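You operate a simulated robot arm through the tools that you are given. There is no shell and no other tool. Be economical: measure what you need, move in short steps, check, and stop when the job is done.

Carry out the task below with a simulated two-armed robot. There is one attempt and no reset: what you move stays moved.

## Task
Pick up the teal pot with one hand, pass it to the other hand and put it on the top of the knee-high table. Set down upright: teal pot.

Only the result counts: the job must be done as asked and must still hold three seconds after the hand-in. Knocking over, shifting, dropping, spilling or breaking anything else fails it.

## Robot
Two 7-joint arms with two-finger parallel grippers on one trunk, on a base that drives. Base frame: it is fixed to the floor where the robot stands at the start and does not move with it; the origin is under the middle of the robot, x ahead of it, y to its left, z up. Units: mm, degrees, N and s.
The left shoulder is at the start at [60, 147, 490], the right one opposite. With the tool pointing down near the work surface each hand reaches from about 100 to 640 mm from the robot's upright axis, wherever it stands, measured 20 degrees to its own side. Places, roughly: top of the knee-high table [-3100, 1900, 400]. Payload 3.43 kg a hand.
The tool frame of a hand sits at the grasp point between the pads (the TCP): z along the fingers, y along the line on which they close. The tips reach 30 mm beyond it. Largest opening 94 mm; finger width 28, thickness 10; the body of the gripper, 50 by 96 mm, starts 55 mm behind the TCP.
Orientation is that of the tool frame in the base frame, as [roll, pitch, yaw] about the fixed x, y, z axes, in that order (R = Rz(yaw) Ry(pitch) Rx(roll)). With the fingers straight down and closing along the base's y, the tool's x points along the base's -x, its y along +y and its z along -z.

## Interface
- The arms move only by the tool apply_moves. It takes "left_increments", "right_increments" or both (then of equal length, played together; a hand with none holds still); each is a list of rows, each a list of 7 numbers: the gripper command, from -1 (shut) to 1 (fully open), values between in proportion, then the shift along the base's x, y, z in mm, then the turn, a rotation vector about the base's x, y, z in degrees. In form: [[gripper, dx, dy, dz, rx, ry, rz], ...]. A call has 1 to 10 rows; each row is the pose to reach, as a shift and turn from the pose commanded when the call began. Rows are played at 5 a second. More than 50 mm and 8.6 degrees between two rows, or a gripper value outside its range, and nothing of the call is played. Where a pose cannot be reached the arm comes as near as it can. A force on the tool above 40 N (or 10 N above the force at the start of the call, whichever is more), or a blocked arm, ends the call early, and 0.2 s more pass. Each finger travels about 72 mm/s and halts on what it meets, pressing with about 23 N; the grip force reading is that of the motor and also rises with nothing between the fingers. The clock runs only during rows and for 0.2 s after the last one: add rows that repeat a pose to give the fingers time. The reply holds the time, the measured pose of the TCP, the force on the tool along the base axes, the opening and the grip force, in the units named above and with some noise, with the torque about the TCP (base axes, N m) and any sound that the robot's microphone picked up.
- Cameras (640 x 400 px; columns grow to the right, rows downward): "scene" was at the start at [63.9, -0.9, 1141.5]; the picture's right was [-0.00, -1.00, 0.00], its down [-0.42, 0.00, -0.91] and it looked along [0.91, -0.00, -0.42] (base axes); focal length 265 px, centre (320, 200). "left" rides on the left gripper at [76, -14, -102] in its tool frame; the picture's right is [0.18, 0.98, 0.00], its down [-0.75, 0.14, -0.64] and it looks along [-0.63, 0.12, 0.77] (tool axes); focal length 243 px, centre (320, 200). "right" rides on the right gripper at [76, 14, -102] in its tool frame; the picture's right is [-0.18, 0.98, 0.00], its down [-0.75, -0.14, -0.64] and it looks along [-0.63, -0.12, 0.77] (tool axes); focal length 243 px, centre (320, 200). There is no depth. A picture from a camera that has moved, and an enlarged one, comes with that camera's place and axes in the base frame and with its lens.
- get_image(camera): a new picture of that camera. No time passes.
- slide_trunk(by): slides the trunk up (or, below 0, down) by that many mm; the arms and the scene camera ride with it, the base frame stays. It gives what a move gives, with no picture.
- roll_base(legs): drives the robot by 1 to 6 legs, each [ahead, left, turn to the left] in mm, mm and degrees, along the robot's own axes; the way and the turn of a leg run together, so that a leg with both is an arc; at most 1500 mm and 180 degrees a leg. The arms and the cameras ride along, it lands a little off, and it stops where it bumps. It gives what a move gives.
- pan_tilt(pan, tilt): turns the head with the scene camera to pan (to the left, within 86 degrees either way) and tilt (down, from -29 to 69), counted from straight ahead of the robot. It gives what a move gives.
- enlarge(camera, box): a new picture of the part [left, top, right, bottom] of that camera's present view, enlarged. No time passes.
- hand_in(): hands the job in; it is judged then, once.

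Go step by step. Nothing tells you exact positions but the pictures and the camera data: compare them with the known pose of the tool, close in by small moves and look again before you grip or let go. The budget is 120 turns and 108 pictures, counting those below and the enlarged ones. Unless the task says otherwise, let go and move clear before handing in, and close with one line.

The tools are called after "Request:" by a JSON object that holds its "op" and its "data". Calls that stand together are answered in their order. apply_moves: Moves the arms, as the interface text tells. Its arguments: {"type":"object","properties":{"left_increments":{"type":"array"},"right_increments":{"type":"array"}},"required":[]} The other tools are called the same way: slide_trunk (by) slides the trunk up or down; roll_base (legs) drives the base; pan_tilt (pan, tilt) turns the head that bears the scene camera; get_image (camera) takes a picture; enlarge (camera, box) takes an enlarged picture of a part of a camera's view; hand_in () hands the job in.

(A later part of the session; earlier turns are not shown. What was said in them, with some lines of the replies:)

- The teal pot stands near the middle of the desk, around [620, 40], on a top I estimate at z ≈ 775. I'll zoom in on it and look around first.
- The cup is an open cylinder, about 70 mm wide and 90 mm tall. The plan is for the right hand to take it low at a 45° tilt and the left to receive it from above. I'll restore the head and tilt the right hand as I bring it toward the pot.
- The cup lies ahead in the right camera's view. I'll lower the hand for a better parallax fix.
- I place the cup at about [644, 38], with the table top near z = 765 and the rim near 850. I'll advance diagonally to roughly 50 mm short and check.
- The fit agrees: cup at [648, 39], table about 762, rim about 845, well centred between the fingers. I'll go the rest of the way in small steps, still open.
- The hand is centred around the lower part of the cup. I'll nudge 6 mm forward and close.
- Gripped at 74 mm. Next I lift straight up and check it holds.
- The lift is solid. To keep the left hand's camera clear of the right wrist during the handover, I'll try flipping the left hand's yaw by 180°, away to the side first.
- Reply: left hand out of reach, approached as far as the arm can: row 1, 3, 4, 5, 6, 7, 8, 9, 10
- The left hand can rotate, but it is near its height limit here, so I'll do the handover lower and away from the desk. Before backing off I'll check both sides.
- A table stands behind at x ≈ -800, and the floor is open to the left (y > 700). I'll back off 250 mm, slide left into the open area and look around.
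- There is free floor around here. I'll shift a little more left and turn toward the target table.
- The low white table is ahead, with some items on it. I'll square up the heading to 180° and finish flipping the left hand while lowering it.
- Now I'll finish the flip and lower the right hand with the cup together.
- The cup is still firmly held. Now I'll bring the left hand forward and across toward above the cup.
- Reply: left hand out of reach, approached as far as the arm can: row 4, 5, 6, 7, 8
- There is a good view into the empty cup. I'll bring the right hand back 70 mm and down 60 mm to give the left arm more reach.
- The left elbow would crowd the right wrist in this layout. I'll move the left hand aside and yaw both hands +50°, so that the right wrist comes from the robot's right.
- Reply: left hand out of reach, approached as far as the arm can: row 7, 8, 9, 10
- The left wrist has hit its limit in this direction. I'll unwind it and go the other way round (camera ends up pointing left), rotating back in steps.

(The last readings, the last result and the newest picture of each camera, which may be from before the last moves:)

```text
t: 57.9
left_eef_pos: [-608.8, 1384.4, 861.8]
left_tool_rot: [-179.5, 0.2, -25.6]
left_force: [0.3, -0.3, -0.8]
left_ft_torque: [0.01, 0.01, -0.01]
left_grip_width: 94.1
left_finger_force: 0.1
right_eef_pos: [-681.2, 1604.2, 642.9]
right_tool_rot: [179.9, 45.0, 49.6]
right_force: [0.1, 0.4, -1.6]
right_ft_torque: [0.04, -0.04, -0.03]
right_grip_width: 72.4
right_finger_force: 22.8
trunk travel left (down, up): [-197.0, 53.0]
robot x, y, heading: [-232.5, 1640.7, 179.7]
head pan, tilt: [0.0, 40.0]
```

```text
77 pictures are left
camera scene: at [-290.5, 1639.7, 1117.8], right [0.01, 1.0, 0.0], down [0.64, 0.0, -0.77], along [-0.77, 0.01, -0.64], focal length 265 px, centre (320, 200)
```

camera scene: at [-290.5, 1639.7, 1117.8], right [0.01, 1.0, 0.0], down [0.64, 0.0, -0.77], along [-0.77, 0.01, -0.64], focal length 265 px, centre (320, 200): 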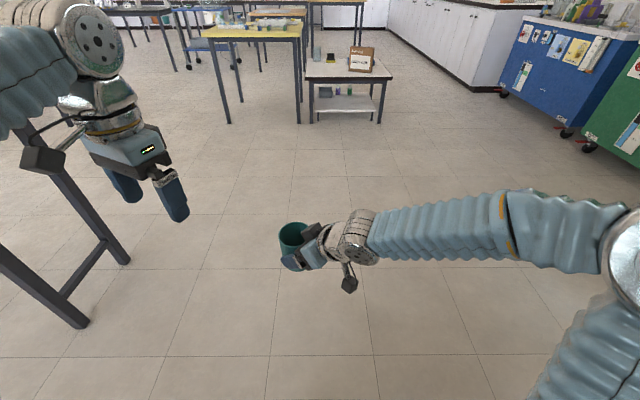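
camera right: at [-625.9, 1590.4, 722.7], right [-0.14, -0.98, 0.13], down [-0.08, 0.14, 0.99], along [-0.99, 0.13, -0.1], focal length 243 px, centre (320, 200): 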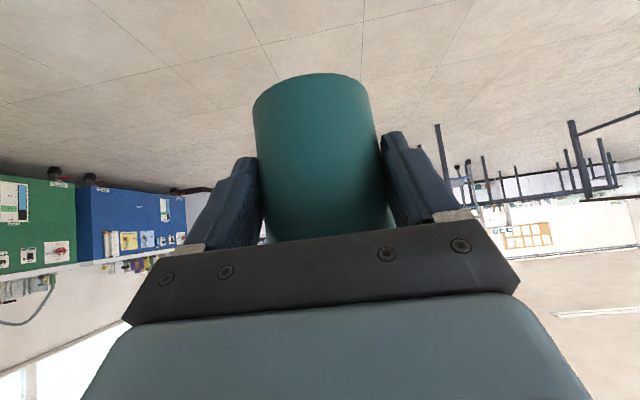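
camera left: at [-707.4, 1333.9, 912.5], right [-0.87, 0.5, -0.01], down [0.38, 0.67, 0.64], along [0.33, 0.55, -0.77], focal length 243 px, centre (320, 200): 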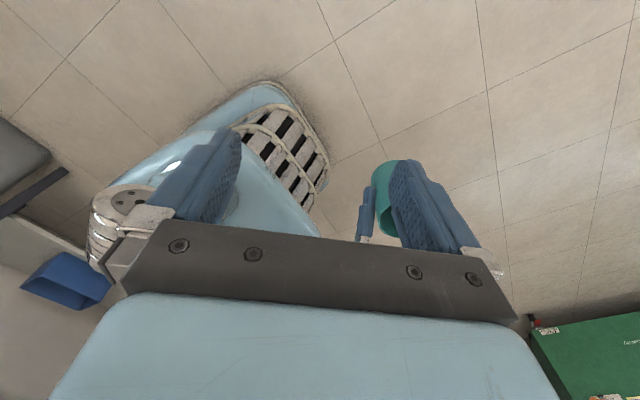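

The cup and right hand are now well presented, with the wrist to the right. I'll keep rotating the left hand to about yaw -130.

Request:
{"op": "apply_moves", "data": {"left_increments": [[1, 0, 0, 0, 0, 0, -8.5], [1, 0, 0, 0, 0, 0, -17], [1, 0, 0, 0, 0, 0, -25.5], [1, 0, 0, 0, 0, 0, -34], [1, 0, 0, 0, 0, 0, -42.5], [1, 0, 0, 0, 0, 0, -51], [1, 0, 0, 0, 0, 0, -59.5], [1, 0, 0, 0, 0, 0, -68], [1, 0, 0, 0, 0, 0, -76.5], [1, 0, 0, 0, 0, 0, -85]]}}

Request:
{"op": "apply_moves", "data": {"left_increments": [[1, 0, 0, 0, 0, 0, -8], [1, 0, 0, 0, 0, 0, -16], [1, 0, 0, 0, 0, 0, -20], [1, 0, 0, 0, 0, 0, -20]]}}

Request:
{"op": "get_image", "data": {"camera": "scene"}}

Request:
{"op": "get_image", "data": {"camera": "left"}}

Request:
{"op": "get_image", "data": {"camera": "right"}}

```text
t: 60.0
left_eef_pos: [-610.0, 1384.6, 861.0]
left_tool_rot: [-179.6, 0.4, -110.7]
left_force: [-0.4, 0.4, 0.2]
left_ft_torque: [-0.01, -0.03, 0.03]
left_grip_width: 94.2
left_finger_force: 0.1
right_eef_pos: [-681.3, 1604.5, 642.2]
right_tool_rot: [-179.9, 45.0, 49.5]
right_force: [-0.1, 0.0, -1.6]
right_ft_torque: [0.05, -0.01, 0.0]
right_grip_width: 72.4
right_finger_force: 23.0
trunk travel left (down, up): [-197.0, 53.0]
robot x, y, heading: [-236.7, 1640.8, 179.5]
head pan, tilt: [0.0, 40.0]
```

```text
t: 61.0
left_eef_pos: [-608.3, 1383.2, 861.9]
left_tool_rot: [-179.5, 0.2, -130.6]
left_force: [0.7, 0.0, 1.0]
left_ft_torque: [0.01, 0.01, -0.02]
left_grip_width: 94.0
left_finger_force: 0.0
right_eef_pos: [-682.2, 1604.6, 642.4]
right_tool_rot: [180.0, 45.0, 49.6]
right_force: [0.1, 0.0, -2.0]
right_ft_torque: [0.03, -0.02, 0.04]
right_grip_width: 72.5
right_finger_force: 23.2
trunk travel left (down, up): [-197.0, 53.0]
robot x, y, heading: [-236.6, 1640.5, 179.7]
head pan, tilt: [0.0, 40.0]
```

```text
76 pictures are left
camera scene: at [-290.5, 1639.6, 1117.8], right [0.01, 1.0, 0.0], down [0.64, 0.0, -0.77], along [-0.77, 0.01, -0.64], focal length 265 px, centre (320, 200)
```

scene: 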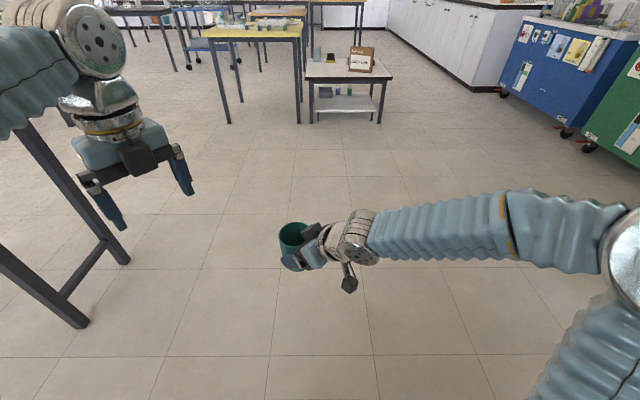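

```text
75 pictures are left
camera left: at [-647.7, 1315.0, 963.8], right [-0.87, 0.5, -0.01], down [0.38, 0.66, 0.64], along [0.33, 0.56, -0.76], focal length 243 px, centre (320, 200)
```

left: 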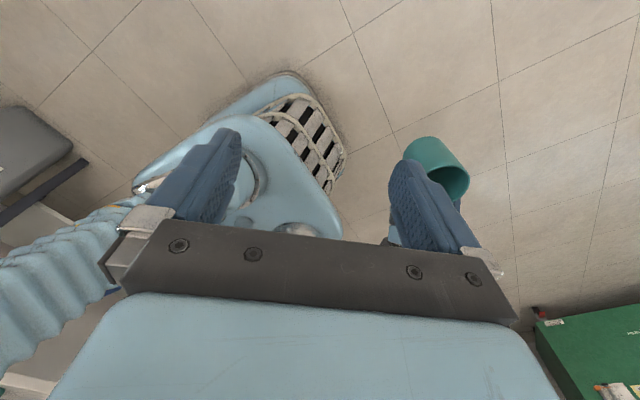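

```text
74 pictures are left
camera right: at [-589.0, 1691.7, 662.2], right [0.66, -0.74, 0.13], down [-0.16, 0.03, 0.99], along [-0.73, -0.68, -0.1], focal length 243 px, centre (320, 200)
```

right: 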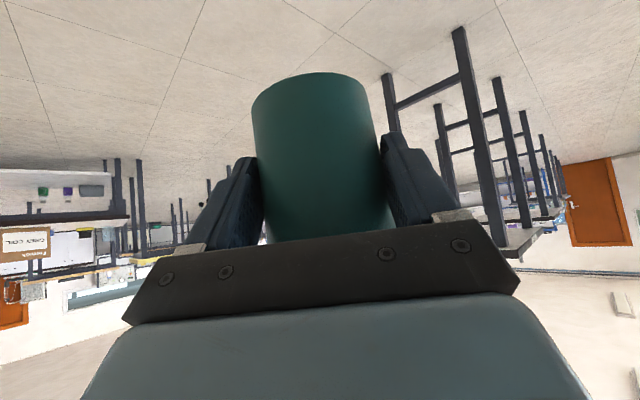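

Both yaws now match (closing axes parallel), and the left camera faces away from the right wrist. I'll move the left hand nearer, staying above the cup.

Request:
{"op": "apply_moves", "data": {"left_increments": [[1, -20, 30, -10, 0, 0, 0], [1, -40, 60, -20, 0, 0, 0], [1, -60, 90, -30, 0, 0, 0], [1, -75, 120, -40, 0, 0, 0], [1, -80, 150, -50, 0, 0, 0], [1, -80, 170, -50, 0, 0, 0], [1, -80, 170, -50, 0, 0, 0]]}}

Request:
{"op": "get_image", "data": {"camera": "left"}}

Request:
{"op": "get_image", "data": {"camera": "scene"}}

```text
t: 62.6
left_eef_pos: [-689.1, 1553.5, 812.9]
left_tool_rot: [-179.5, 0.1, -130.4]
left_force: [0.2, -0.5, 0.2]
left_ft_torque: [0.04, 0.02, 0.03]
left_grip_width: 93.6
left_finger_force: 0.1
right_eef_pos: [-680.9, 1604.0, 642.0]
right_tool_rot: [179.9, 45.0, 49.6]
right_force: [0.0, 0.1, -1.6]
right_ft_torque: [0.06, 0.02, 0.02]
right_grip_width: 72.6
right_finger_force: 22.6
trunk travel left (down, up): [-197.0, 53.0]
robot x, y, heading: [-237.0, 1637.7, 179.9]
head pan, tilt: [0.0, 40.0]
```

```text
73 pictures are left
camera left: at [-727.9, 1484.5, 914.6], right [-0.87, 0.5, -0.01], down [0.38, 0.67, 0.64], along [0.33, 0.56, -0.76], focal length 243 px, centre (320, 200)
```

left: 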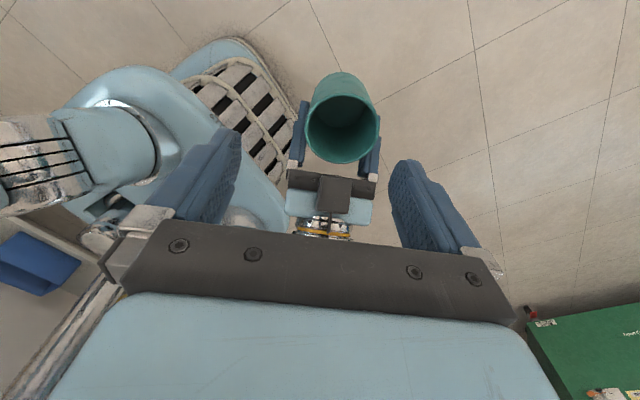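

```text
72 pictures are left
camera scene: at [-290.5, 1639.7, 1117.8], right [0.01, 1.0, 0.0], down [0.64, 0.0, -0.77], along [-0.77, 0.01, -0.64], focal length 265 px, centre (320, 200)
```

scene: 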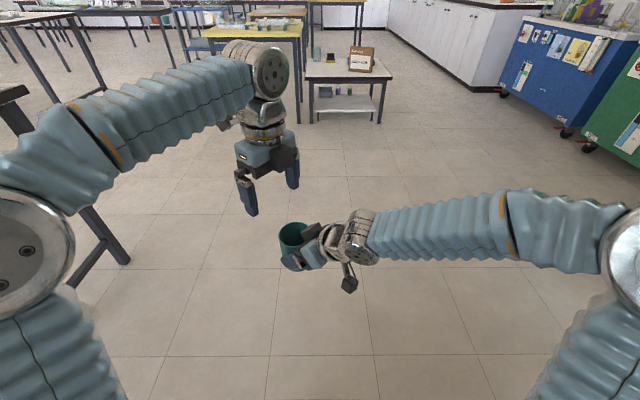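

Two views agree: cup centre at [-694, 1587], rim about z 682. I'll position the left hand directly above it and re-check.

Request:
{"op": "apply_moves", "data": {"left_increments": [[1, -2, 16, -10, 0, 0, 0], [1, -4.5, 33, -30, 0, 0, 0], [1, -4.5, 33, -50, 0, 0, 0], [1, -4.5, 33, -70, 0, 0, 0], [1, -4.5, 33, -70, 0, 0, 0]]}}

Request:
{"op": "get_image", "data": {"camera": "left"}}

Request:
{"op": "enlarge", "data": {"camera": "scene", "box": [220, 110, 420, 310]}}

Request:
{"op": "get_image", "data": {"camera": "right"}}

```text
t: 63.9
left_eef_pos: [-694.1, 1584.8, 741.1]
left_tool_rot: [-179.6, 0.2, -130.5]
left_force: [0.4, -0.7, 0.9]
left_ft_torque: [-0.01, -0.02, 0.01]
left_grip_width: 93.9
left_finger_force: 0.1
right_eef_pos: [-681.3, 1604.8, 642.9]
right_tool_rot: [180.0, 45.0, 49.6]
right_force: [0.2, -0.4, -2.6]
right_ft_torque: [0.03, -0.05, 0.01]
right_grip_width: 72.2
right_finger_force: 23.3
trunk travel left (down, up): [-197.0, 53.0]
robot x, y, heading: [-233.9, 1637.9, 179.7]
head pan, tilt: [0.0, 40.0]
```

```text
71 pictures are left
camera left: at [-732.7, 1516.9, 843.5], right [-0.87, 0.5, -0.01], down [0.38, 0.67, 0.64], along [0.33, 0.56, -0.76], focal length 243 px, centre (320, 200)
```

left: 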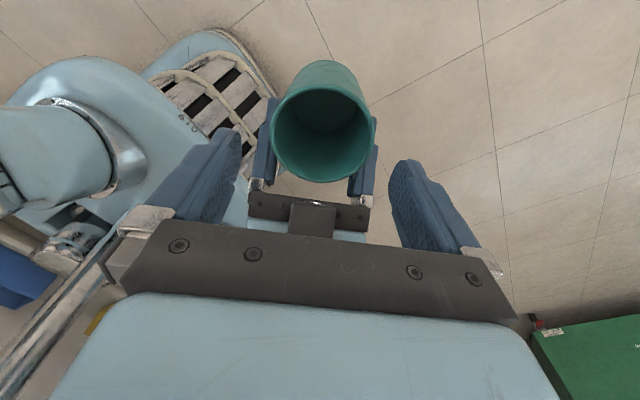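

```text
2.00 times, centred on (320, 210) of scene
camera zoom: at [-290.5, 1639.7, 1117.8], right [0.01, 1.0, 0.0], down [0.64, 0.0, -0.77], along [-0.77, 0.01, -0.64], focal length 530 px, centre (320, 180)
```

zoom: 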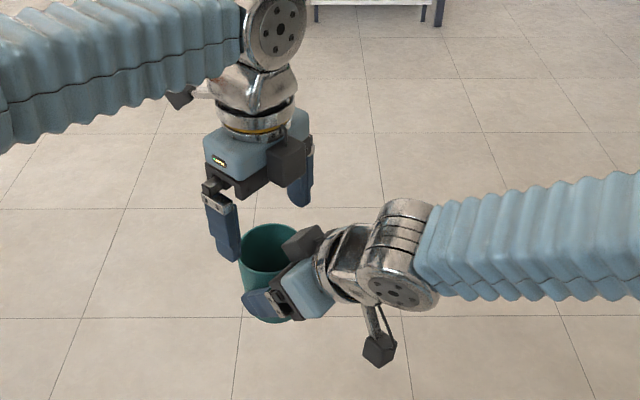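

```text
69 pictures are left
camera right: at [-589.0, 1691.8, 662.2], right [0.66, -0.74, 0.13], down [-0.16, 0.03, 0.99], along [-0.73, -0.68, -0.1], focal length 243 px, centre (320, 200)
```

right: 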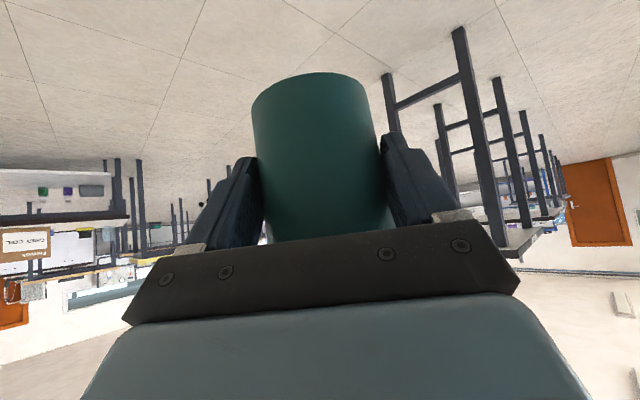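

The left hand is centred over the cup. I'll lower it until its tips are about 22 mm below the rim.

Request:
{"op": "apply_moves", "data": {"left_increments": [[1, 0.5, 0, -15, 0, 0, 0], [1, 0.5, 0, -30, 0, 0, 0], [1, 0.5, 0, -40, 0, 0, 0], [1, 0.5, 0, -51, 0, 0, 0], [1, 0.5, 0, -51, 0, 0, 0]]}}

Request:
{"op": "get_image", "data": {"camera": "left"}}

Request:
{"op": "enlarge", "data": {"camera": "scene", "box": [240, 160, 400, 300]}}

Request:
{"op": "get_image", "data": {"camera": "right"}}

```text
t: 65.0
left_eef_pos: [-693.3, 1586.4, 690.8]
left_tool_rot: [-179.6, 0.3, -130.5]
left_force: [0.2, 1.0, 0.0]
left_ft_torque: [0.02, -0.01, -0.03]
left_grip_width: 93.8
left_finger_force: 0.0
right_eef_pos: [-681.7, 1603.8, 642.6]
right_tool_rot: [-180.0, 45.1, 49.6]
right_force: [0.7, -0.1, -1.4]
right_ft_torque: [0.05, -0.01, -0.02]
right_grip_width: 72.2
right_finger_force: 23.0
trunk travel left (down, up): [-197.0, 53.0]
robot x, y, heading: [-235.7, 1636.8, 179.7]
head pan, tilt: [0.0, 40.0]
```

```text
68 pictures are left
camera left: at [-732.4, 1517.8, 792.0], right [-0.87, 0.5, -0.01], down [0.38, 0.67, 0.64], along [0.33, 0.56, -0.76], focal length 243 px, centre (320, 200)
```

left: 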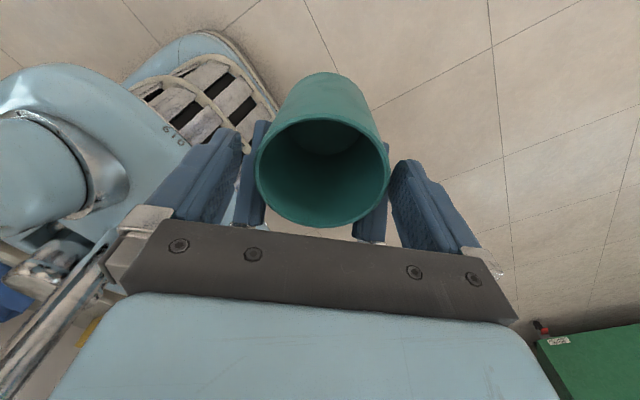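

```text
2.86 times, centred on (320, 230) of scene
camera zoom: at [-290.5, 1639.7, 1117.8], right [0.01, 1.0, 0.0], down [0.64, 0.0, -0.77], along [-0.77, 0.01, -0.64], focal length 757 px, centre (320, 114)
```

zoom: 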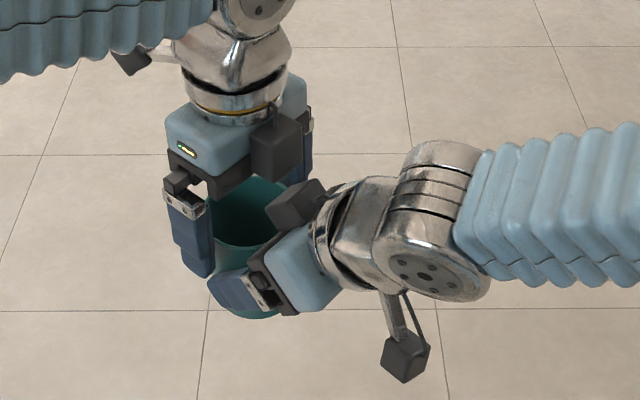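

```text
66 pictures are left
camera right: at [-589.0, 1691.8, 662.2], right [0.66, -0.74, 0.13], down [-0.16, 0.03, 0.99], along [-0.73, -0.68, -0.1], focal length 243 px, centre (320, 200)
```

right: 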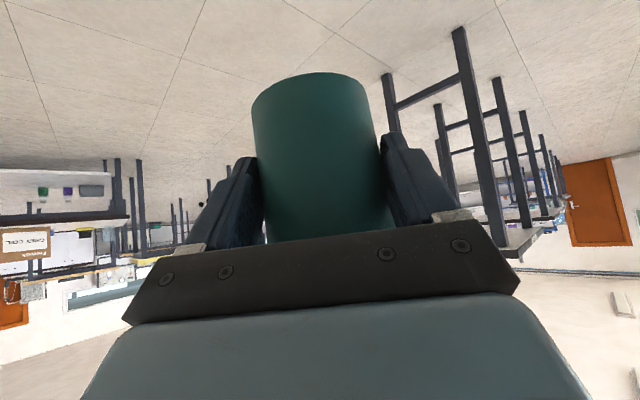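

There are no contact forces and the fingers straddle the upper cup. I'll close the left hand gently while the right keeps holding.

Request:
{"op": "apply_moves", "data": {"left_increments": [[0.6, 0, 0, 0, 0, 0, 0], [0.3, 0, 0, 0, 0, 0, 0], [0, 0, 0, 0, 0, 0, 0], [-1, 0, 0, 0, 0, 0, 0], [-1, 0, 0, 0, 0, 0, 0], [-1, 0, 0, 0, 0, 0, 0]], "right_increments": [[-1, 0, 0, 0, 0, 0, 0], [-1, 0, 0, 0, 0, 0, 0], [-1, 0, 0, 0, 0, 0, 0], [-1, 0, 0, 0, 0, 0, 0], [-1, 0, 0, 0, 0, 0, 0], [-1, 0, 0, 0, 0, 0, 0]]}}

Request:
{"op": "get_image", "data": {"camera": "left"}}

```text
t: 66.5
left_eef_pos: [-692.2, 1586.7, 689.7]
left_tool_rot: [-179.6, 0.1, -130.4]
left_force: [-3.2, 1.7, -1.5]
left_ft_torque: [0.29, 0.37, -0.21]
left_grip_width: 74.4
left_finger_force: 22.9
right_eef_pos: [-681.4, 1604.9, 642.7]
right_tool_rot: [-179.9, 45.0, 49.6]
right_force: [4.6, -0.7, 1.5]
right_ft_torque: [-0.25, -0.19, 0.27]
right_grip_width: 72.7
right_finger_force: 23.0
trunk travel left (down, up): [-197.0, 53.0]
robot x, y, heading: [-237.4, 1638.2, 179.7]
head pan, tilt: [0.0, 40.0]
```

```text
65 pictures are left
camera left: at [-732.5, 1517.8, 792.2], right [-0.87, 0.5, -0.01], down [0.38, 0.67, 0.64], along [0.33, 0.56, -0.76], focal length 243 px, centre (320, 200)
```

left: 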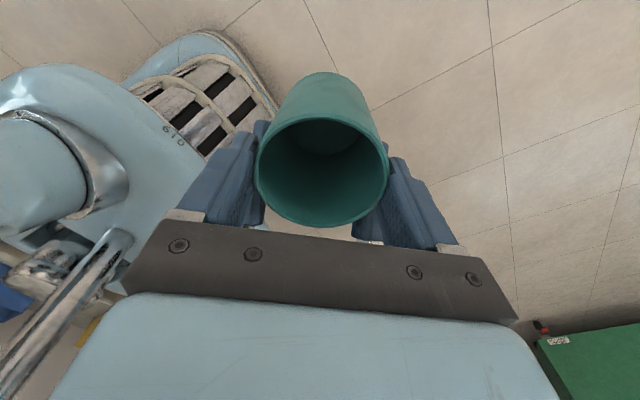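

The left hand holds at 74 mm. Now I'll open the right hand, then withdraw it horizontally backward.

Request:
{"op": "apply_moves", "data": {"right_increments": [[0, 0, 0, 0, 0, 0, 0], [0.5, 0, 0, 0, 0, 0, 0], [1, 0, 0, 0, 0, 0, 0], [1, 0, 0, 0, 0, 0, 0], [1, 0, 0, 0, 0, 0, 0]], "left_increments": [[-1, 0, 0, 0, 0, 0, 0], [-1, 0, 0, 0, 0, 0, 0], [-1, 0, 0, 0, 0, 0, 0], [-1, 0, 0, 0, 0, 0, 0], [-1, 0, 0, 0, 0, 0, 0]]}}

Request:
{"op": "get_image", "data": {"camera": "right"}}

```text
t: 67.7
left_eef_pos: [-692.6, 1586.9, 691.5]
left_tool_rot: [-179.5, 0.2, -130.5]
left_force: [0.1, 0.1, -0.2]
left_ft_torque: [0.03, -0.02, 0.01]
left_grip_width: 74.1
left_finger_force: 23.1
right_eef_pos: [-681.4, 1604.5, 642.0]
right_tool_rot: [-180.0, 45.0, 49.6]
right_force: [-0.3, 0.3, -0.6]
right_ft_torque: [0.04, 0.01, -0.01]
right_grip_width: 94.2
right_finger_force: 0.0
trunk travel left (down, up): [-197.0, 53.0]
robot x, y, heading: [-237.1, 1637.8, 179.5]
head pan, tilt: [0.0, 40.0]
```

```text
64 pictures are left
camera right: at [-589.0, 1691.8, 662.2], right [0.66, -0.74, 0.13], down [-0.16, 0.03, 0.99], along [-0.73, -0.68, -0.1], focal length 243 px, centre (320, 200)
```

right: 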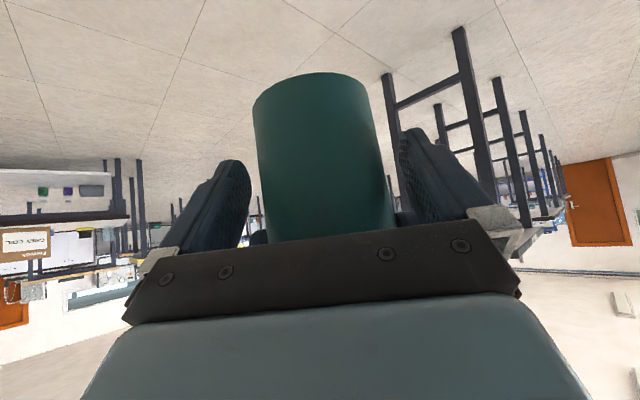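

Request:
{"op": "apply_moves", "data": {"right_increments": [[1, 10, 11, -2, 0, 0, 0], [1, 22, 26, -4, 0, 0, 0], [1, 36, 42, -6, 0, 0, 0], [1, 52, 61, -6, 0, 0, 0], [1, 68, 80, -6, 0, 0, 0], [1, 84, 110, -6, 0, 0, 0], [1, 90, 150, -6, 0, 0, 0], [1, 90, 190, -6, 0, 0, 0], [1, 90, 190, -6, 0, 0, 0]]}}

Request:
{"op": "get_image", "data": {"camera": "scene"}}

Request:
{"op": "get_image", "data": {"camera": "left"}}

```text
t: 69.7
left_eef_pos: [-693.0, 1586.5, 689.7]
left_tool_rot: [-179.5, 0.3, -130.5]
left_force: [0.7, 0.3, 0.9]
left_ft_torque: [-0.05, -0.04, 0.01]
left_grip_width: 73.9
left_finger_force: 23.2
right_eef_pos: [-596.7, 1797.0, 641.5]
right_tool_rot: [180.0, 44.9, 49.6]
right_force: [0.1, 1.3, 0.4]
right_ft_torque: [-0.03, -0.02, 0.0]
right_grip_width: 94.1
right_finger_force: 0.0
right hand out of reach, approached as far as the arm can: row 5, 6, 7, 8, 9
trunk travel left (down, up): [-197.0, 53.0]
robot x, y, heading: [-241.0, 1639.4, 179.4]
head pan, tilt: [0.0, 40.0]
```

```text
63 pictures are left
camera scene: at [-290.4, 1639.8, 1117.8], right [0.01, 1.0, 0.0], down [0.64, -0.01, -0.77], along [-0.77, 0.01, -0.64], focal length 265 px, centre (320, 200)
```

scene: 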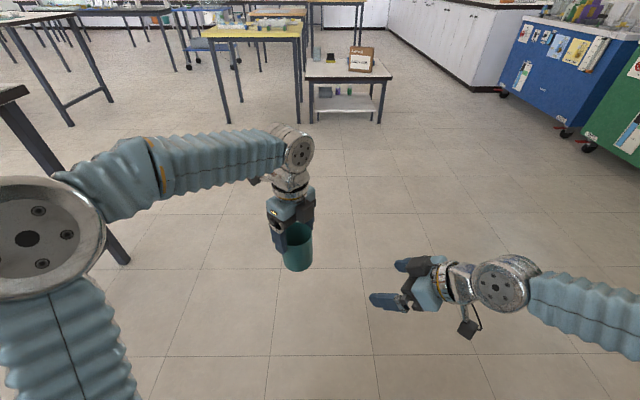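

```text
62 pictures are left
camera left: at [-732.4, 1518.0, 792.3], right [-0.87, 0.5, -0.01], down [0.38, 0.67, 0.64], along [0.33, 0.56, -0.76], focal length 243 px, centre (320, 200)
```

left: 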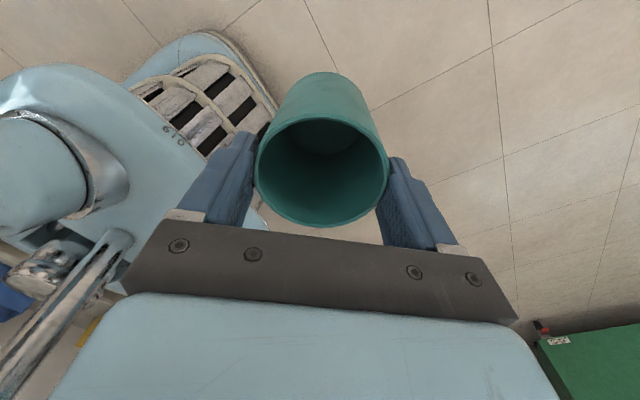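

The handover is complete: the left hand holds the cup cleanly. I'll raise the right hand out of the way and zoom in on the target table.

Request:
{"op": "apply_moves", "data": {"right_increments": [[1, 0, 0, 40, 0, 0, 0], [1, 0, 0, 80, 0, 0, -8], [1, 10, 0, 120, 0, 0, -16], [1, 20, 0, 160, 0, 0, -24], [1, 30, 0, 200, 0, 0, -32], [1, 30, 0, 200, 0, 0, -40], [1, 30, 0, 200, 0, 0, -48], [1, 30, 0, 200, 0, 0, -48]]}}

Request:
{"op": "pan_tilt", "data": {"pan": 0, "tilt": 25}}

Request:
{"op": "get_image", "data": {"camera": "scene"}}

Request:
{"op": "enlarge", "data": {"camera": "scene", "box": [260, 80, 460, 230]}}

```text
t: 71.5
left_eef_pos: [-693.2, 1586.8, 690.5]
left_tool_rot: [-179.6, 0.3, -130.5]
left_force: [0.0, -0.7, 0.3]
left_ft_torque: [-0.01, -0.02, 0.03]
left_grip_width: 74.1
left_finger_force: 22.9
right_eef_pos: [-567.7, 1796.8, 842.7]
right_tool_rot: [179.9, 45.0, 1.4]
right_force: [0.5, -0.8, -0.4]
right_ft_torque: [0.01, 0.02, -0.01]
right_grip_width: 93.9
right_finger_force: 0.1
trunk travel left (down, up): [-197.0, 53.0]
robot x, y, heading: [-236.3, 1638.1, 179.6]
head pan, tilt: [0.0, 40.0]
```

```text
t: 72.2
left_eef_pos: [-693.7, 1586.2, 690.6]
left_tool_rot: [-179.6, 0.2, -130.4]
left_force: [0.1, -0.1, -0.4]
left_ft_torque: [-0.01, 0.02, 0.01]
left_grip_width: 73.7
left_finger_force: 22.6
right_eef_pos: [-567.4, 1796.5, 842.9]
right_tool_rot: [179.9, 45.0, 1.6]
right_force: [-0.1, 0.6, 0.3]
right_ft_torque: [-0.05, -0.01, 0.0]
right_grip_width: 94.0
right_finger_force: 0.0
trunk travel left (down, up): [-197.0, 53.0]
robot x, y, heading: [-240.7, 1640.7, 179.7]
head pan, tilt: [0.0, 25.0]
```

```text
61 pictures are left
camera scene: at [-297.6, 1639.8, 1141.1], right [0.01, 1.0, 0.0], down [0.42, 0.0, -0.91], along [-0.91, 0.01, -0.42], focal length 265 px, centre (320, 200)
```

scene: 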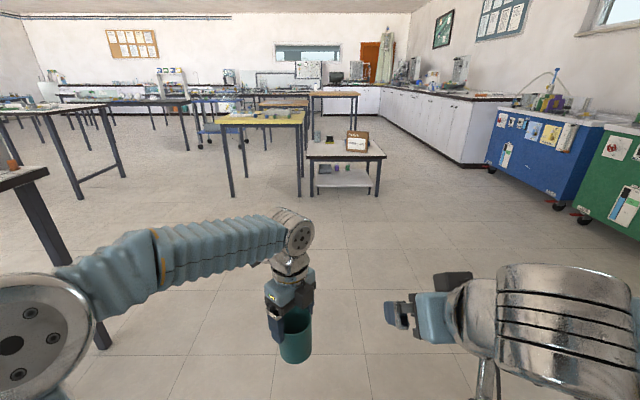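

```text
2.67 times, centred on (360, 155) of scene
camera zoom: at [-297.6, 1639.8, 1141.1], right [0.01, 1.0, 0.0], down [0.42, 0.0, -0.91], along [-0.91, 0.01, -0.42], focal length 706 px, centre (213, 320)
```

zoom: 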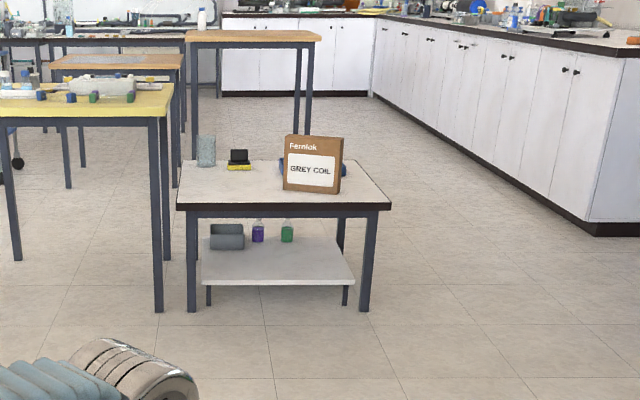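

The low table's top has free space at its front left, with the grey-coil box right of centre. I'll drive toward it, stop short and re-measure.

Request:
{"op": "roll_base", "data": {"legs": [[1450, -230, 0]]}}

Request:
{"op": "get_image", "data": {"camera": "scene"}}

Request:
{"op": "enlarge", "data": {"camera": "scene", "box": [180, 100, 440, 280]}}

```text
t: 79.5
left_eef_pos: [-2142.6, 1850.4, 690.3]
left_tool_rot: [-179.7, 0.3, -131.6]
left_force: [0.1, 0.3, 0.0]
left_ft_torque: [0.03, -0.01, 0.0]
left_grip_width: 73.8
left_finger_force: 23.2
right_eef_pos: [-2011.0, 2057.3, 841.2]
right_tool_rot: [-179.9, 45.0, 0.4]
right_force: [0.0, -0.6, 0.5]
right_ft_torque: [-0.01, 0.0, 0.0]
right_grip_width: 94.2
right_finger_force: 0.0
trunk travel left (down, up): [-197.0, 53.0]
robot x, y, heading: [-1683.8, 1893.5, 178.4]
head pan, tilt: [0.0, 25.0]
```

```text
59 pictures are left
camera scene: at [-1745.2, 1895.3, 1141.2], right [0.03, 1.0, 0.0], down [0.42, -0.01, -0.91], along [-0.91, 0.03, -0.42], focal length 265 px, centre (320, 200)
```

scene: 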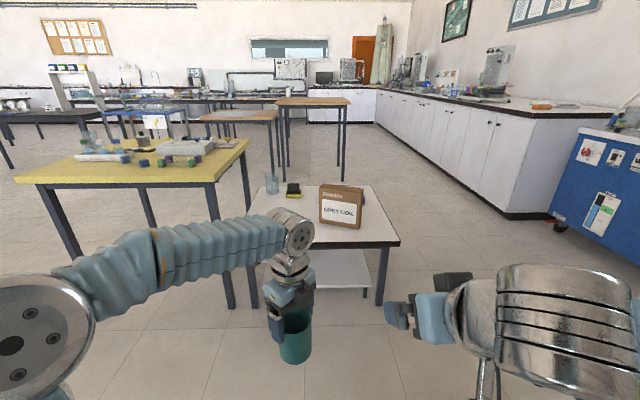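

```text
2.22 times, centred on (310, 190) of scene
camera zoom: at [-1745.2, 1895.3, 1141.2], right [0.03, 1.0, 0.0], down [0.42, -0.01, -0.91], along [-0.91, 0.03, -0.42], focal length 588 px, centre (342, 222)
```

zoom: 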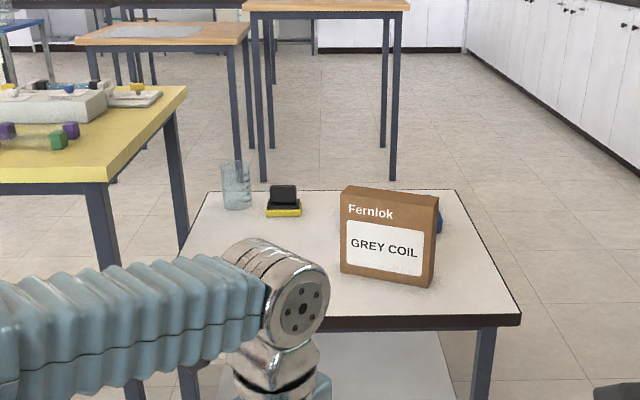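

The table top is at z ≈ 425, with its front edge near x = -2795. I'll aim the cup at about [-2885, 1810], left of and in front of the box, and close in while checking.

Request:
{"op": "roll_base", "data": {"legs": [[560, -28, 1.6]]}}

Request:
{"op": "pan_tilt", "data": {"pan": 0, "tilt": 40}}

Request:
{"op": "get_image", "data": {"camera": "scene"}}

Request:
{"op": "get_image", "data": {"camera": "left"}}

Request:
{"op": "get_image", "data": {"camera": "right"}}

```text
t: 82.7
left_eef_pos: [-2699.8, 1870.3, 690.3]
left_tool_rot: [-179.6, 0.2, -129.7]
left_force: [1.1, 0.9, 0.0]
left_ft_torque: [-0.02, -0.02, 0.0]
left_grip_width: 73.6
left_finger_force: 23.2
right_eef_pos: [-2577.1, 2081.4, 842.0]
right_tool_rot: [180.0, 45.0, 2.3]
right_force: [0.2, -0.6, 0.0]
right_ft_torque: [-0.03, 0.01, -0.02]
right_grip_width: 94.0
right_finger_force: 0.0
trunk travel left (down, up): [-197.0, 53.0]
robot x, y, heading: [-2247.8, 1926.1, -179.6]
head pan, tilt: [0.0, 25.0]
```

```text
t: 83.5
left_eef_pos: [-2700.1, 1870.1, 689.4]
left_tool_rot: [-179.6, 0.2, -129.8]
left_force: [-1.0, 0.7, -0.4]
left_ft_torque: [0.04, -0.02, 0.01]
left_grip_width: 73.6
left_finger_force: 23.0
right_eef_pos: [-2576.6, 2080.3, 842.2]
right_tool_rot: [-180.0, 45.1, 2.3]
right_force: [-0.4, 0.1, 1.1]
right_ft_torque: [0.03, 0.01, 0.01]
right_grip_width: 94.0
right_finger_force: 0.0
trunk travel left (down, up): [-197.0, 53.0]
robot x, y, heading: [-2243.5, 1931.8, -179.3]
head pan, tilt: [0.0, 40.0]
```

```text
57 pictures are left
camera scene: at [-2298.3, 1927.9, 1117.9], right [-0.01, 1.0, 0.0], down [0.64, 0.0, -0.77], along [-0.77, 0.0, -0.64], focal length 265 px, centre (320, 200)
```

scene: 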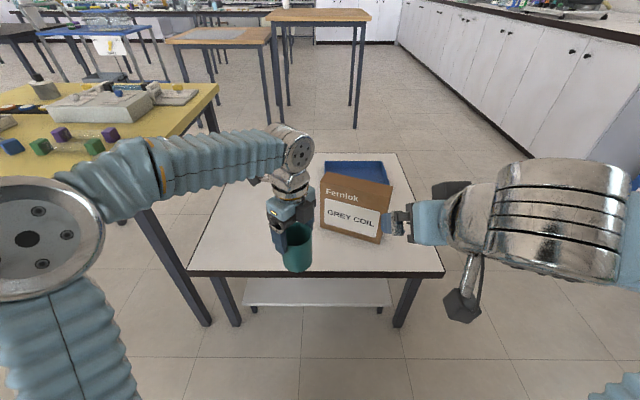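

```text
56 pictures are left
camera left: at [-2738.6, 1800.2, 792.2], right [-0.87, 0.49, -0.01], down [0.37, 0.67, 0.64], along [0.32, 0.56, -0.76], focal length 243 px, centre (320, 200)
```

left: 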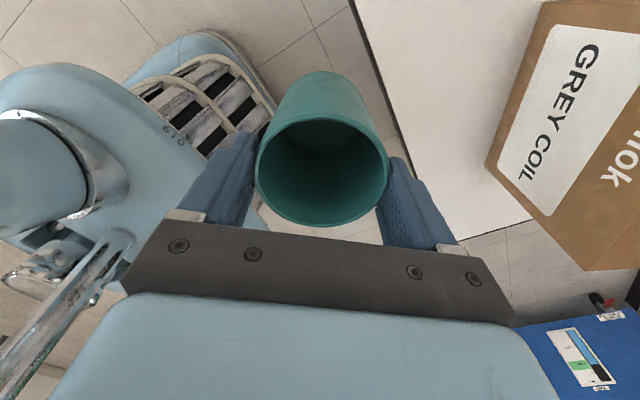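

```text
55 pictures are left
camera right: at [-2451.0, 2072.2, 861.8], right [-0.09, -0.99, 0.13], down [-0.08, 0.14, 0.99], along [-0.99, 0.08, -0.1], focal length 243 px, centre (320, 200)
```

right: 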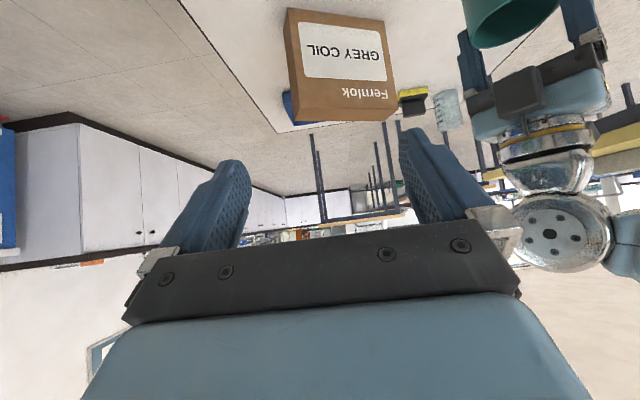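

The front edge is at x ≈ -2770 and the box's left front corner at about [-2971, 1932]. I'll drive a little further forward and to the right, away from the yellow table.

Request:
{"op": "roll_base", "data": {"legs": [[110, -60, 0]]}}

Request:
{"op": "apply_moves", "data": {"left_increments": [[-1, -10, -20, -10, 0, 0, 0], [-1, -20, -40, -20, 0, 0, 0], [-1, -30, -60, -30, 0, 0, 0], [-1, -40, -80, -40, 0, 0, 0], [-1, -50, -95, -50, 0, 0, 0], [-1, -50, -95, -60, 0, 0, 0], [-1, -50, -95, -60, 0, 0, 0]]}}

Request:
{"op": "get_image", "data": {"camera": "scene"}}

Request:
{"op": "get_image", "data": {"camera": "left"}}

```text
t: 84.8
left_eef_pos: [-2810.1, 1929.8, 690.4]
left_tool_rot: [-179.7, 0.3, -129.8]
left_force: [0.8, -0.5, -0.5]
left_ft_torque: [0.0, 0.05, 0.02]
left_grip_width: 73.9
left_finger_force: 22.9
right_eef_pos: [-2687.7, 2142.2, 841.9]
right_tool_rot: [-180.0, 45.0, 2.4]
right_force: [-0.1, 1.0, 0.3]
right_ft_torque: [0.03, 0.02, -0.05]
right_grip_width: 93.9
right_finger_force: 0.0
trunk travel left (down, up): [-197.0, 53.0]
robot x, y, heading: [-2354.0, 1990.9, -179.4]
head pan, tilt: [0.0, 40.0]
```

```text
t: 86.4
left_eef_pos: [-2860.7, 1832.9, 630.7]
left_tool_rot: [-179.6, 0.3, -129.6]
left_force: [1.1, 0.8, 0.1]
left_ft_torque: [-0.01, 0.0, 0.01]
left_grip_width: 73.8
left_finger_force: 23.0
right_eef_pos: [-2688.0, 2140.1, 841.4]
right_tool_rot: [179.9, 45.0, 2.3]
right_force: [-0.4, -1.1, -0.6]
right_ft_torque: [0.01, 0.05, 0.0]
right_grip_width: 93.9
right_finger_force: 0.0
trunk travel left (down, up): [-197.0, 53.0]
robot x, y, heading: [-2351.8, 1987.9, -179.3]
head pan, tilt: [0.0, 40.0]
```

```text
54 pictures are left
camera scene: at [-2408.6, 1987.8, 1117.8], right [-0.01, 1.0, 0.0], down [0.64, 0.0, -0.77], along [-0.77, -0.01, -0.64], focal length 265 px, centre (320, 200)
```

scene: 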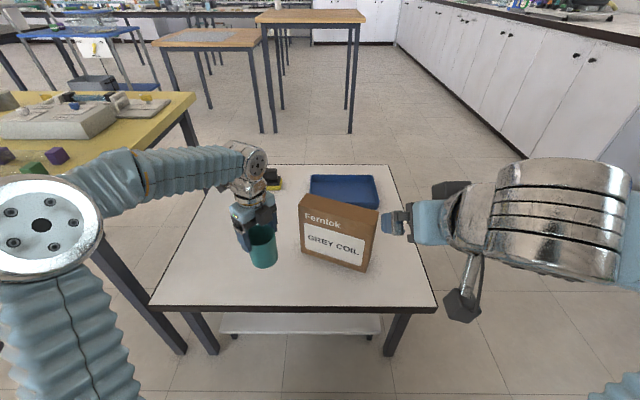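

```text
53 pictures are left
camera left: at [-2899.1, 1763.4, 734.1], right [-0.87, 0.49, -0.01], down [0.37, 0.67, 0.64], along [0.32, 0.56, -0.76], focal length 243 px, centre (320, 200)
```

left: 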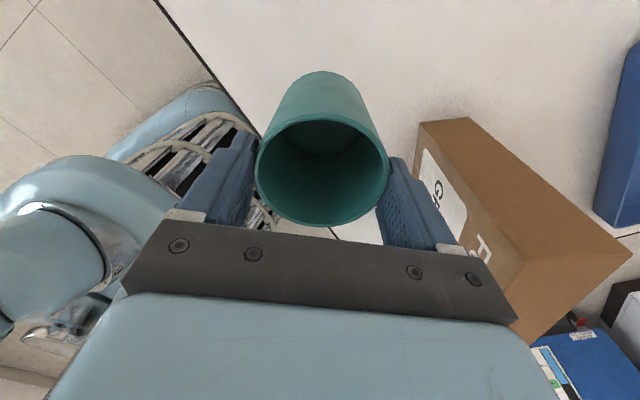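

All clear around the cup. I'll shift 28 mm further from the box and lower to about 25 mm above the expected contact.

Request:
{"op": "apply_moves", "data": {"left_increments": [[-1, -3, -14, -10, 0, 0, 0], [-1, -5, -28, -25, 0, 0, 0], [-1, -5, -28, -40, 0, 0, 0], [-1, -5, -28, -55, 0, 0, 0], [-1, -5, -28, -65, 0, 0, 0], [-1, -5, -28, -65, 0, 0, 0]]}}

Request:
{"op": "enlarge", "data": {"camera": "scene", "box": [180, 170, 340, 310]}}

Request:
{"op": "get_image", "data": {"camera": "left"}}

Request:
{"op": "get_image", "data": {"camera": "right"}}

```text
t: 87.8
left_eef_pos: [-2865.2, 1805.4, 566.6]
left_tool_rot: [-179.7, 0.4, -129.7]
left_force: [0.6, -0.7, 0.0]
left_ft_torque: [-0.02, 0.0, 0.0]
left_grip_width: 73.7
left_finger_force: 23.1
right_eef_pos: [-2687.7, 2140.7, 843.0]
right_tool_rot: [-179.9, 44.9, 2.3]
right_force: [-0.7, 0.1, -0.2]
right_ft_torque: [0.04, 0.0, -0.02]
right_grip_width: 94.1
right_finger_force: 0.1
trunk travel left (down, up): [-197.0, 53.0]
robot x, y, heading: [-2356.0, 1992.4, -179.3]
head pan, tilt: [0.0, 40.0]
```

```text
2.86 times, centred on (260, 240) of scene
camera zoom: at [-2408.6, 1987.8, 1117.8], right [-0.01, 1.0, 0.0], down [0.64, 0.0, -0.77], along [-0.77, -0.01, -0.64], focal length 757 px, centre (491, 86)
```

zoom: 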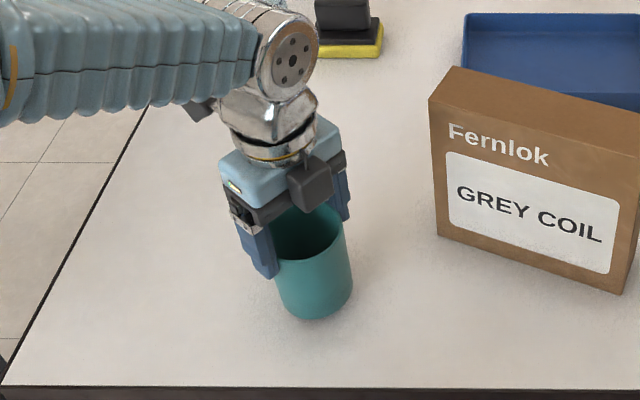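

```text
51 pictures are left
camera left: at [-2902.9, 1736.7, 667.9], right [-0.87, 0.49, -0.01], down [0.37, 0.67, 0.64], along [0.32, 0.56, -0.76], focal length 243 px, centre (320, 200)
```

left: 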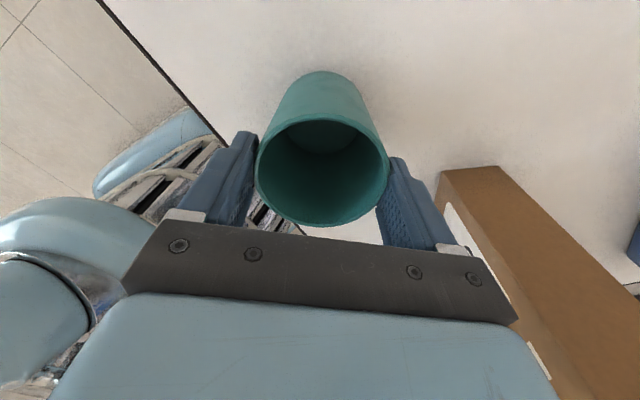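

```text
50 pictures are left
camera right: at [-2561.5, 2131.9, 861.8], right [-0.09, -0.99, 0.13], down [-0.08, 0.14, 0.99], along [-0.99, 0.08, -0.1], focal length 243 px, centre (320, 200)
```

right: 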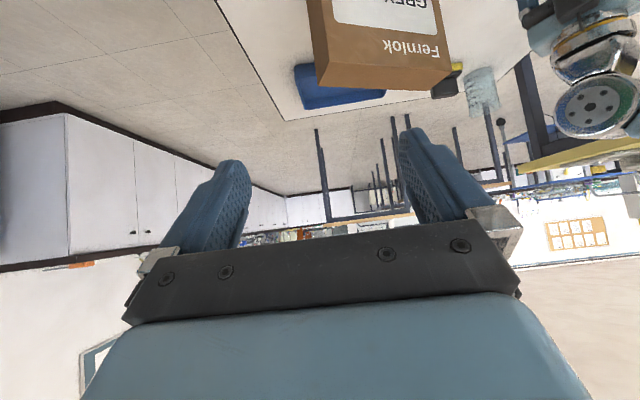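

The cup bottom is at about z 470, still roughly 20–45 mm above the top. I'll descend in small steps, watching the force.

Request:
{"op": "apply_moves", "data": {"left_increments": [[-1, 0, 0, -4, 0, 0, 0], [-1, 0, 0, -8, 0, 0, 0], [-1, 0, 0, -12, 0, 0, 0], [-1, 0, 0, -16, 0, 0, 0]]}}

Request:
{"op": "enlarge", "data": {"camera": "scene", "box": [220, 220, 320, 310]}}

```text
t: 88.8
left_eef_pos: [-2866.2, 1806.2, 552.5]
left_tool_rot: [-179.9, 0.1, -129.6]
left_force: [-2.9, 1.4, 21.1]
left_ft_torque: [-0.1, 0.12, -0.2]
left_grip_width: 73.8
left_finger_force: 23.1
right_eef_pos: [-2687.5, 2139.9, 843.5]
right_tool_rot: [179.9, 45.1, 2.4]
right_force: [0.0, 0.0, -0.5]
right_ft_torque: [0.0, 0.01, 0.01]
right_grip_width: 94.1
right_finger_force: 0.0
trunk travel left (down, up): [-197.0, 53.0]
robot x, y, heading: [-2354.9, 1987.5, -179.4]
head pan, tilt: [0.0, 40.0]
```

```text
4.44 times, centred on (270, 265) of scene
camera zoom: at [-2407.4, 1988.3, 1118.4], right [-0.01, 1.0, 0.0], down [0.64, 0.0, -0.77], along [-0.77, -0.01, -0.64], focal length 1177 px, centre (542, -89)
```

zoom: 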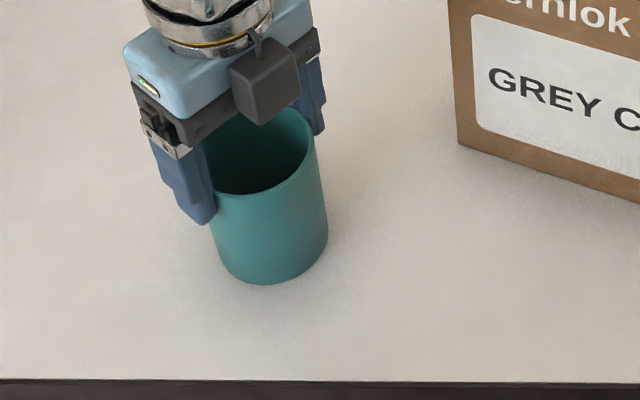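

Contact: 21 N upward, cup on the table. I'll ease up slightly to relieve the load, then read the force.

Request:
{"op": "apply_moves", "data": {"left_increments": [[-1, 0, 0, 1, 0, 0, 0], [-1, 0, 0, 2, 0, 0, 0], [-1, 0, 0, 2, 0, 0, 0]]}}

```text
t: 89.6
left_eef_pos: [-2863.7, 1805.9, 552.7]
left_tool_rot: [-179.7, 0.2, -129.7]
left_force: [-4.6, 0.6, 14.0]
left_ft_torque: [-0.08, 0.52, -0.06]
left_grip_width: 73.5
left_finger_force: 23.1
right_eef_pos: [-2687.7, 2141.0, 842.3]
right_tool_rot: [-180.0, 45.0, 2.4]
right_force: [-0.5, -0.7, 0.6]
right_ft_torque: [0.02, 0.01, 0.0]
right_grip_width: 93.9
right_finger_force: 0.1
trunk travel left (down, up): [-197.0, 53.0]
robot x, y, heading: [-2352.1, 1989.6, -179.5]
head pan, tilt: [0.0, 40.0]
```

Request:
{"op": "apply_moves", "data": {"left_increments": [[-1, 0, 0, 1, 0, 0, 0], [-1, 0, 0, 1.5, 0, 0, 0], [-1, 0, 0, 1.5, 0, 0, 0]]}}

```text
t: 90.4
left_eef_pos: [-2864.2, 1805.2, 551.1]
left_tool_rot: [-179.5, 0.3, -129.6]
left_force: [0.1, -0.1, -0.1]
left_ft_torque: [-0.01, -0.03, 0.0]
left_grip_width: 73.3
left_finger_force: 23.0
right_eef_pos: [-2686.9, 2140.6, 842.3]
right_tool_rot: [-180.0, 45.0, 2.4]
right_force: [0.5, -0.3, -0.5]
right_ft_torque: [0.0, -0.01, -0.02]
right_grip_width: 93.9
right_finger_force: 0.0
trunk travel left (down, up): [-197.0, 53.0]
robot x, y, heading: [-2357.0, 1990.1, -179.8]
head pan, tilt: [0.0, 40.0]
```

The force is now about zero, right at touch. I'll lower 1 mm for light contact, then open gradually.

Request:
{"op": "apply_moves", "data": {"left_increments": [[-1, 0, 0, -1, 0, 0, 0], [-0.2, 0, 0, -1, 0, 0, 0], [0.55, 0, 0, -1, 0, 0, 0], [0.7, 0, 0, -1, 0, 0, 0], [1, 0, 0, -1, 0, 0, 0], [1, 0, 0, -1, 0, 0, 0], [1, 0, 0, -1, 0, 0, 0]]}}

Request:
{"op": "get_image", "data": {"camera": "left"}}

Request:
{"op": "enlarge", "data": {"camera": "scene", "box": [200, 180, 340, 310]}}

```text
t: 92.0
left_eef_pos: [-2865.8, 1805.4, 551.6]
left_tool_rot: [-179.5, 0.2, -129.8]
left_force: [0.1, 0.1, -0.3]
left_ft_torque: [-0.02, -0.02, -0.01]
left_grip_width: 94.1
left_finger_force: 0.0
right_eef_pos: [-2688.0, 2140.3, 841.8]
right_tool_rot: [180.0, 45.0, 2.5]
right_force: [0.0, 0.2, -0.5]
right_ft_torque: [0.02, -0.04, 0.03]
right_grip_width: 93.5
right_finger_force: 0.1
trunk travel left (down, up): [-197.0, 53.0]
robot x, y, heading: [-2353.8, 1990.1, -179.6]
head pan, tilt: [0.0, 40.0]
```

```text
48 pictures are left
camera left: at [-2903.8, 1736.2, 653.7], right [-0.87, 0.49, -0.01], down [0.37, 0.67, 0.64], along [0.32, 0.56, -0.76], focal length 243 px, centre (320, 200)
```

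left: 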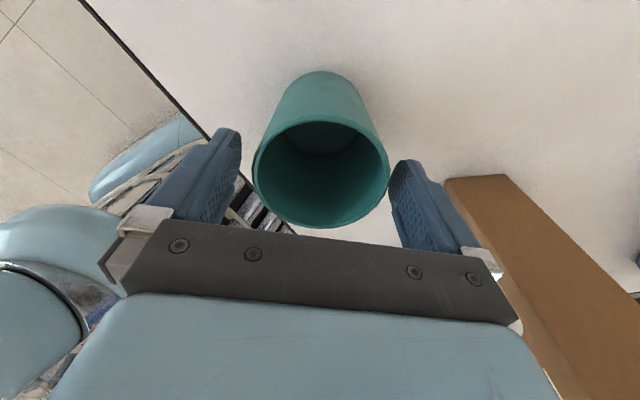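

```text
3.08 times, centred on (270, 245) of scene
camera zoom: at [-2408.5, 1987.8, 1117.8], right [-0.01, 1.0, 0.0], down [0.64, 0.0, -0.77], along [-0.77, -0.01, -0.64], focal length 815 px, centre (474, 62)
```

zoom: 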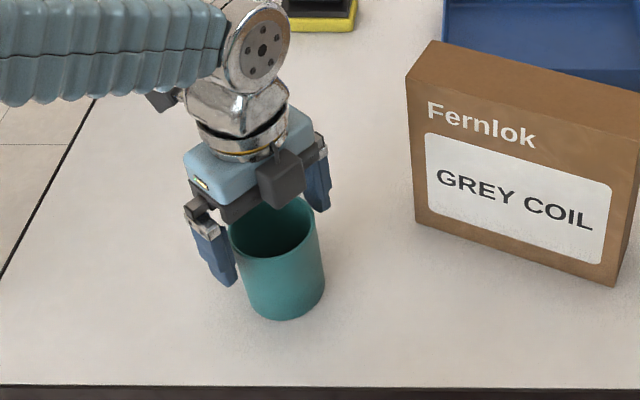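

The cup stands free and upright on the table. I'll raise the left hand straight up and clear.

Request:
{"op": "apply_moves", "data": {"left_increments": [[1, 0, 0, 15, 0, 0, 0], [1, 0, 0, 35, 0, 0, 0], [1, 0, 0, 60, 0, 0, 0], [1, 0, 0, 90, 0, 0, 0], [1, 0, 0, 120, 0, 0, 0], [1, 0, 0, 150, 0, 0, 0], [1, 0, 0, 150, 0, 0, 0]]}}

Request:
{"op": "get_image", "data": {"camera": "scene"}}

Request:
{"op": "get_image", "data": {"camera": "left"}}

```text
t: 93.6
left_eef_pos: [-2864.2, 1805.5, 700.4]
left_tool_rot: [-179.6, 0.3, -129.6]
left_force: [0.3, 0.3, -0.1]
left_ft_torque: [0.0, 0.02, 0.0]
left_grip_width: 94.1
left_finger_force: 0.0
right_eef_pos: [-2687.3, 2139.0, 841.7]
right_tool_rot: [-180.0, 45.0, 2.3]
right_force: [1.0, -0.4, 0.0]
right_ft_torque: [0.03, 0.01, 0.01]
right_grip_width: 94.1
right_finger_force: 0.0
trunk travel left (down, up): [-197.0, 53.0]
robot x, y, heading: [-2354.9, 1988.6, -179.5]
head pan, tilt: [0.0, 40.0]
```

```text
46 pictures are left
camera scene: at [-2408.4, 1987.8, 1117.8], right [-0.01, 1.0, 0.0], down [0.64, 0.0, -0.77], along [-0.77, -0.01, -0.64], focal length 265 px, centre (320, 200)
```

scene: 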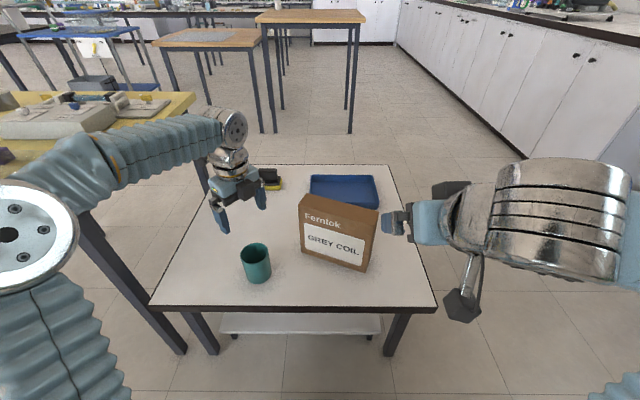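

```text
45 pictures are left
camera left: at [-2902.4, 1735.5, 803.5], right [-0.87, 0.49, -0.01], down [0.37, 0.67, 0.64], along [0.32, 0.56, -0.76], focal length 243 px, centre (320, 200)
```

left: 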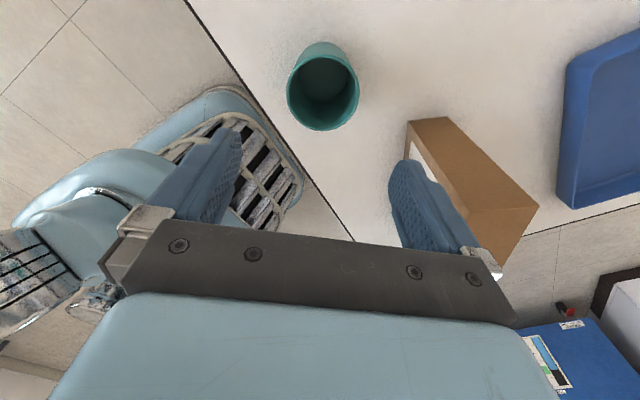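

The teal pot stands upright on the low table, both hands are open and clear, and nothing else was disturbed, so I'm handing in.

Request:
{"op": "hand_in", "data": {}}

```text
The job is handed in.
```

The right hand picked up the teal pot and passed it to the left, which set it upright on the knee-high table and moved clear. The job is handed in.
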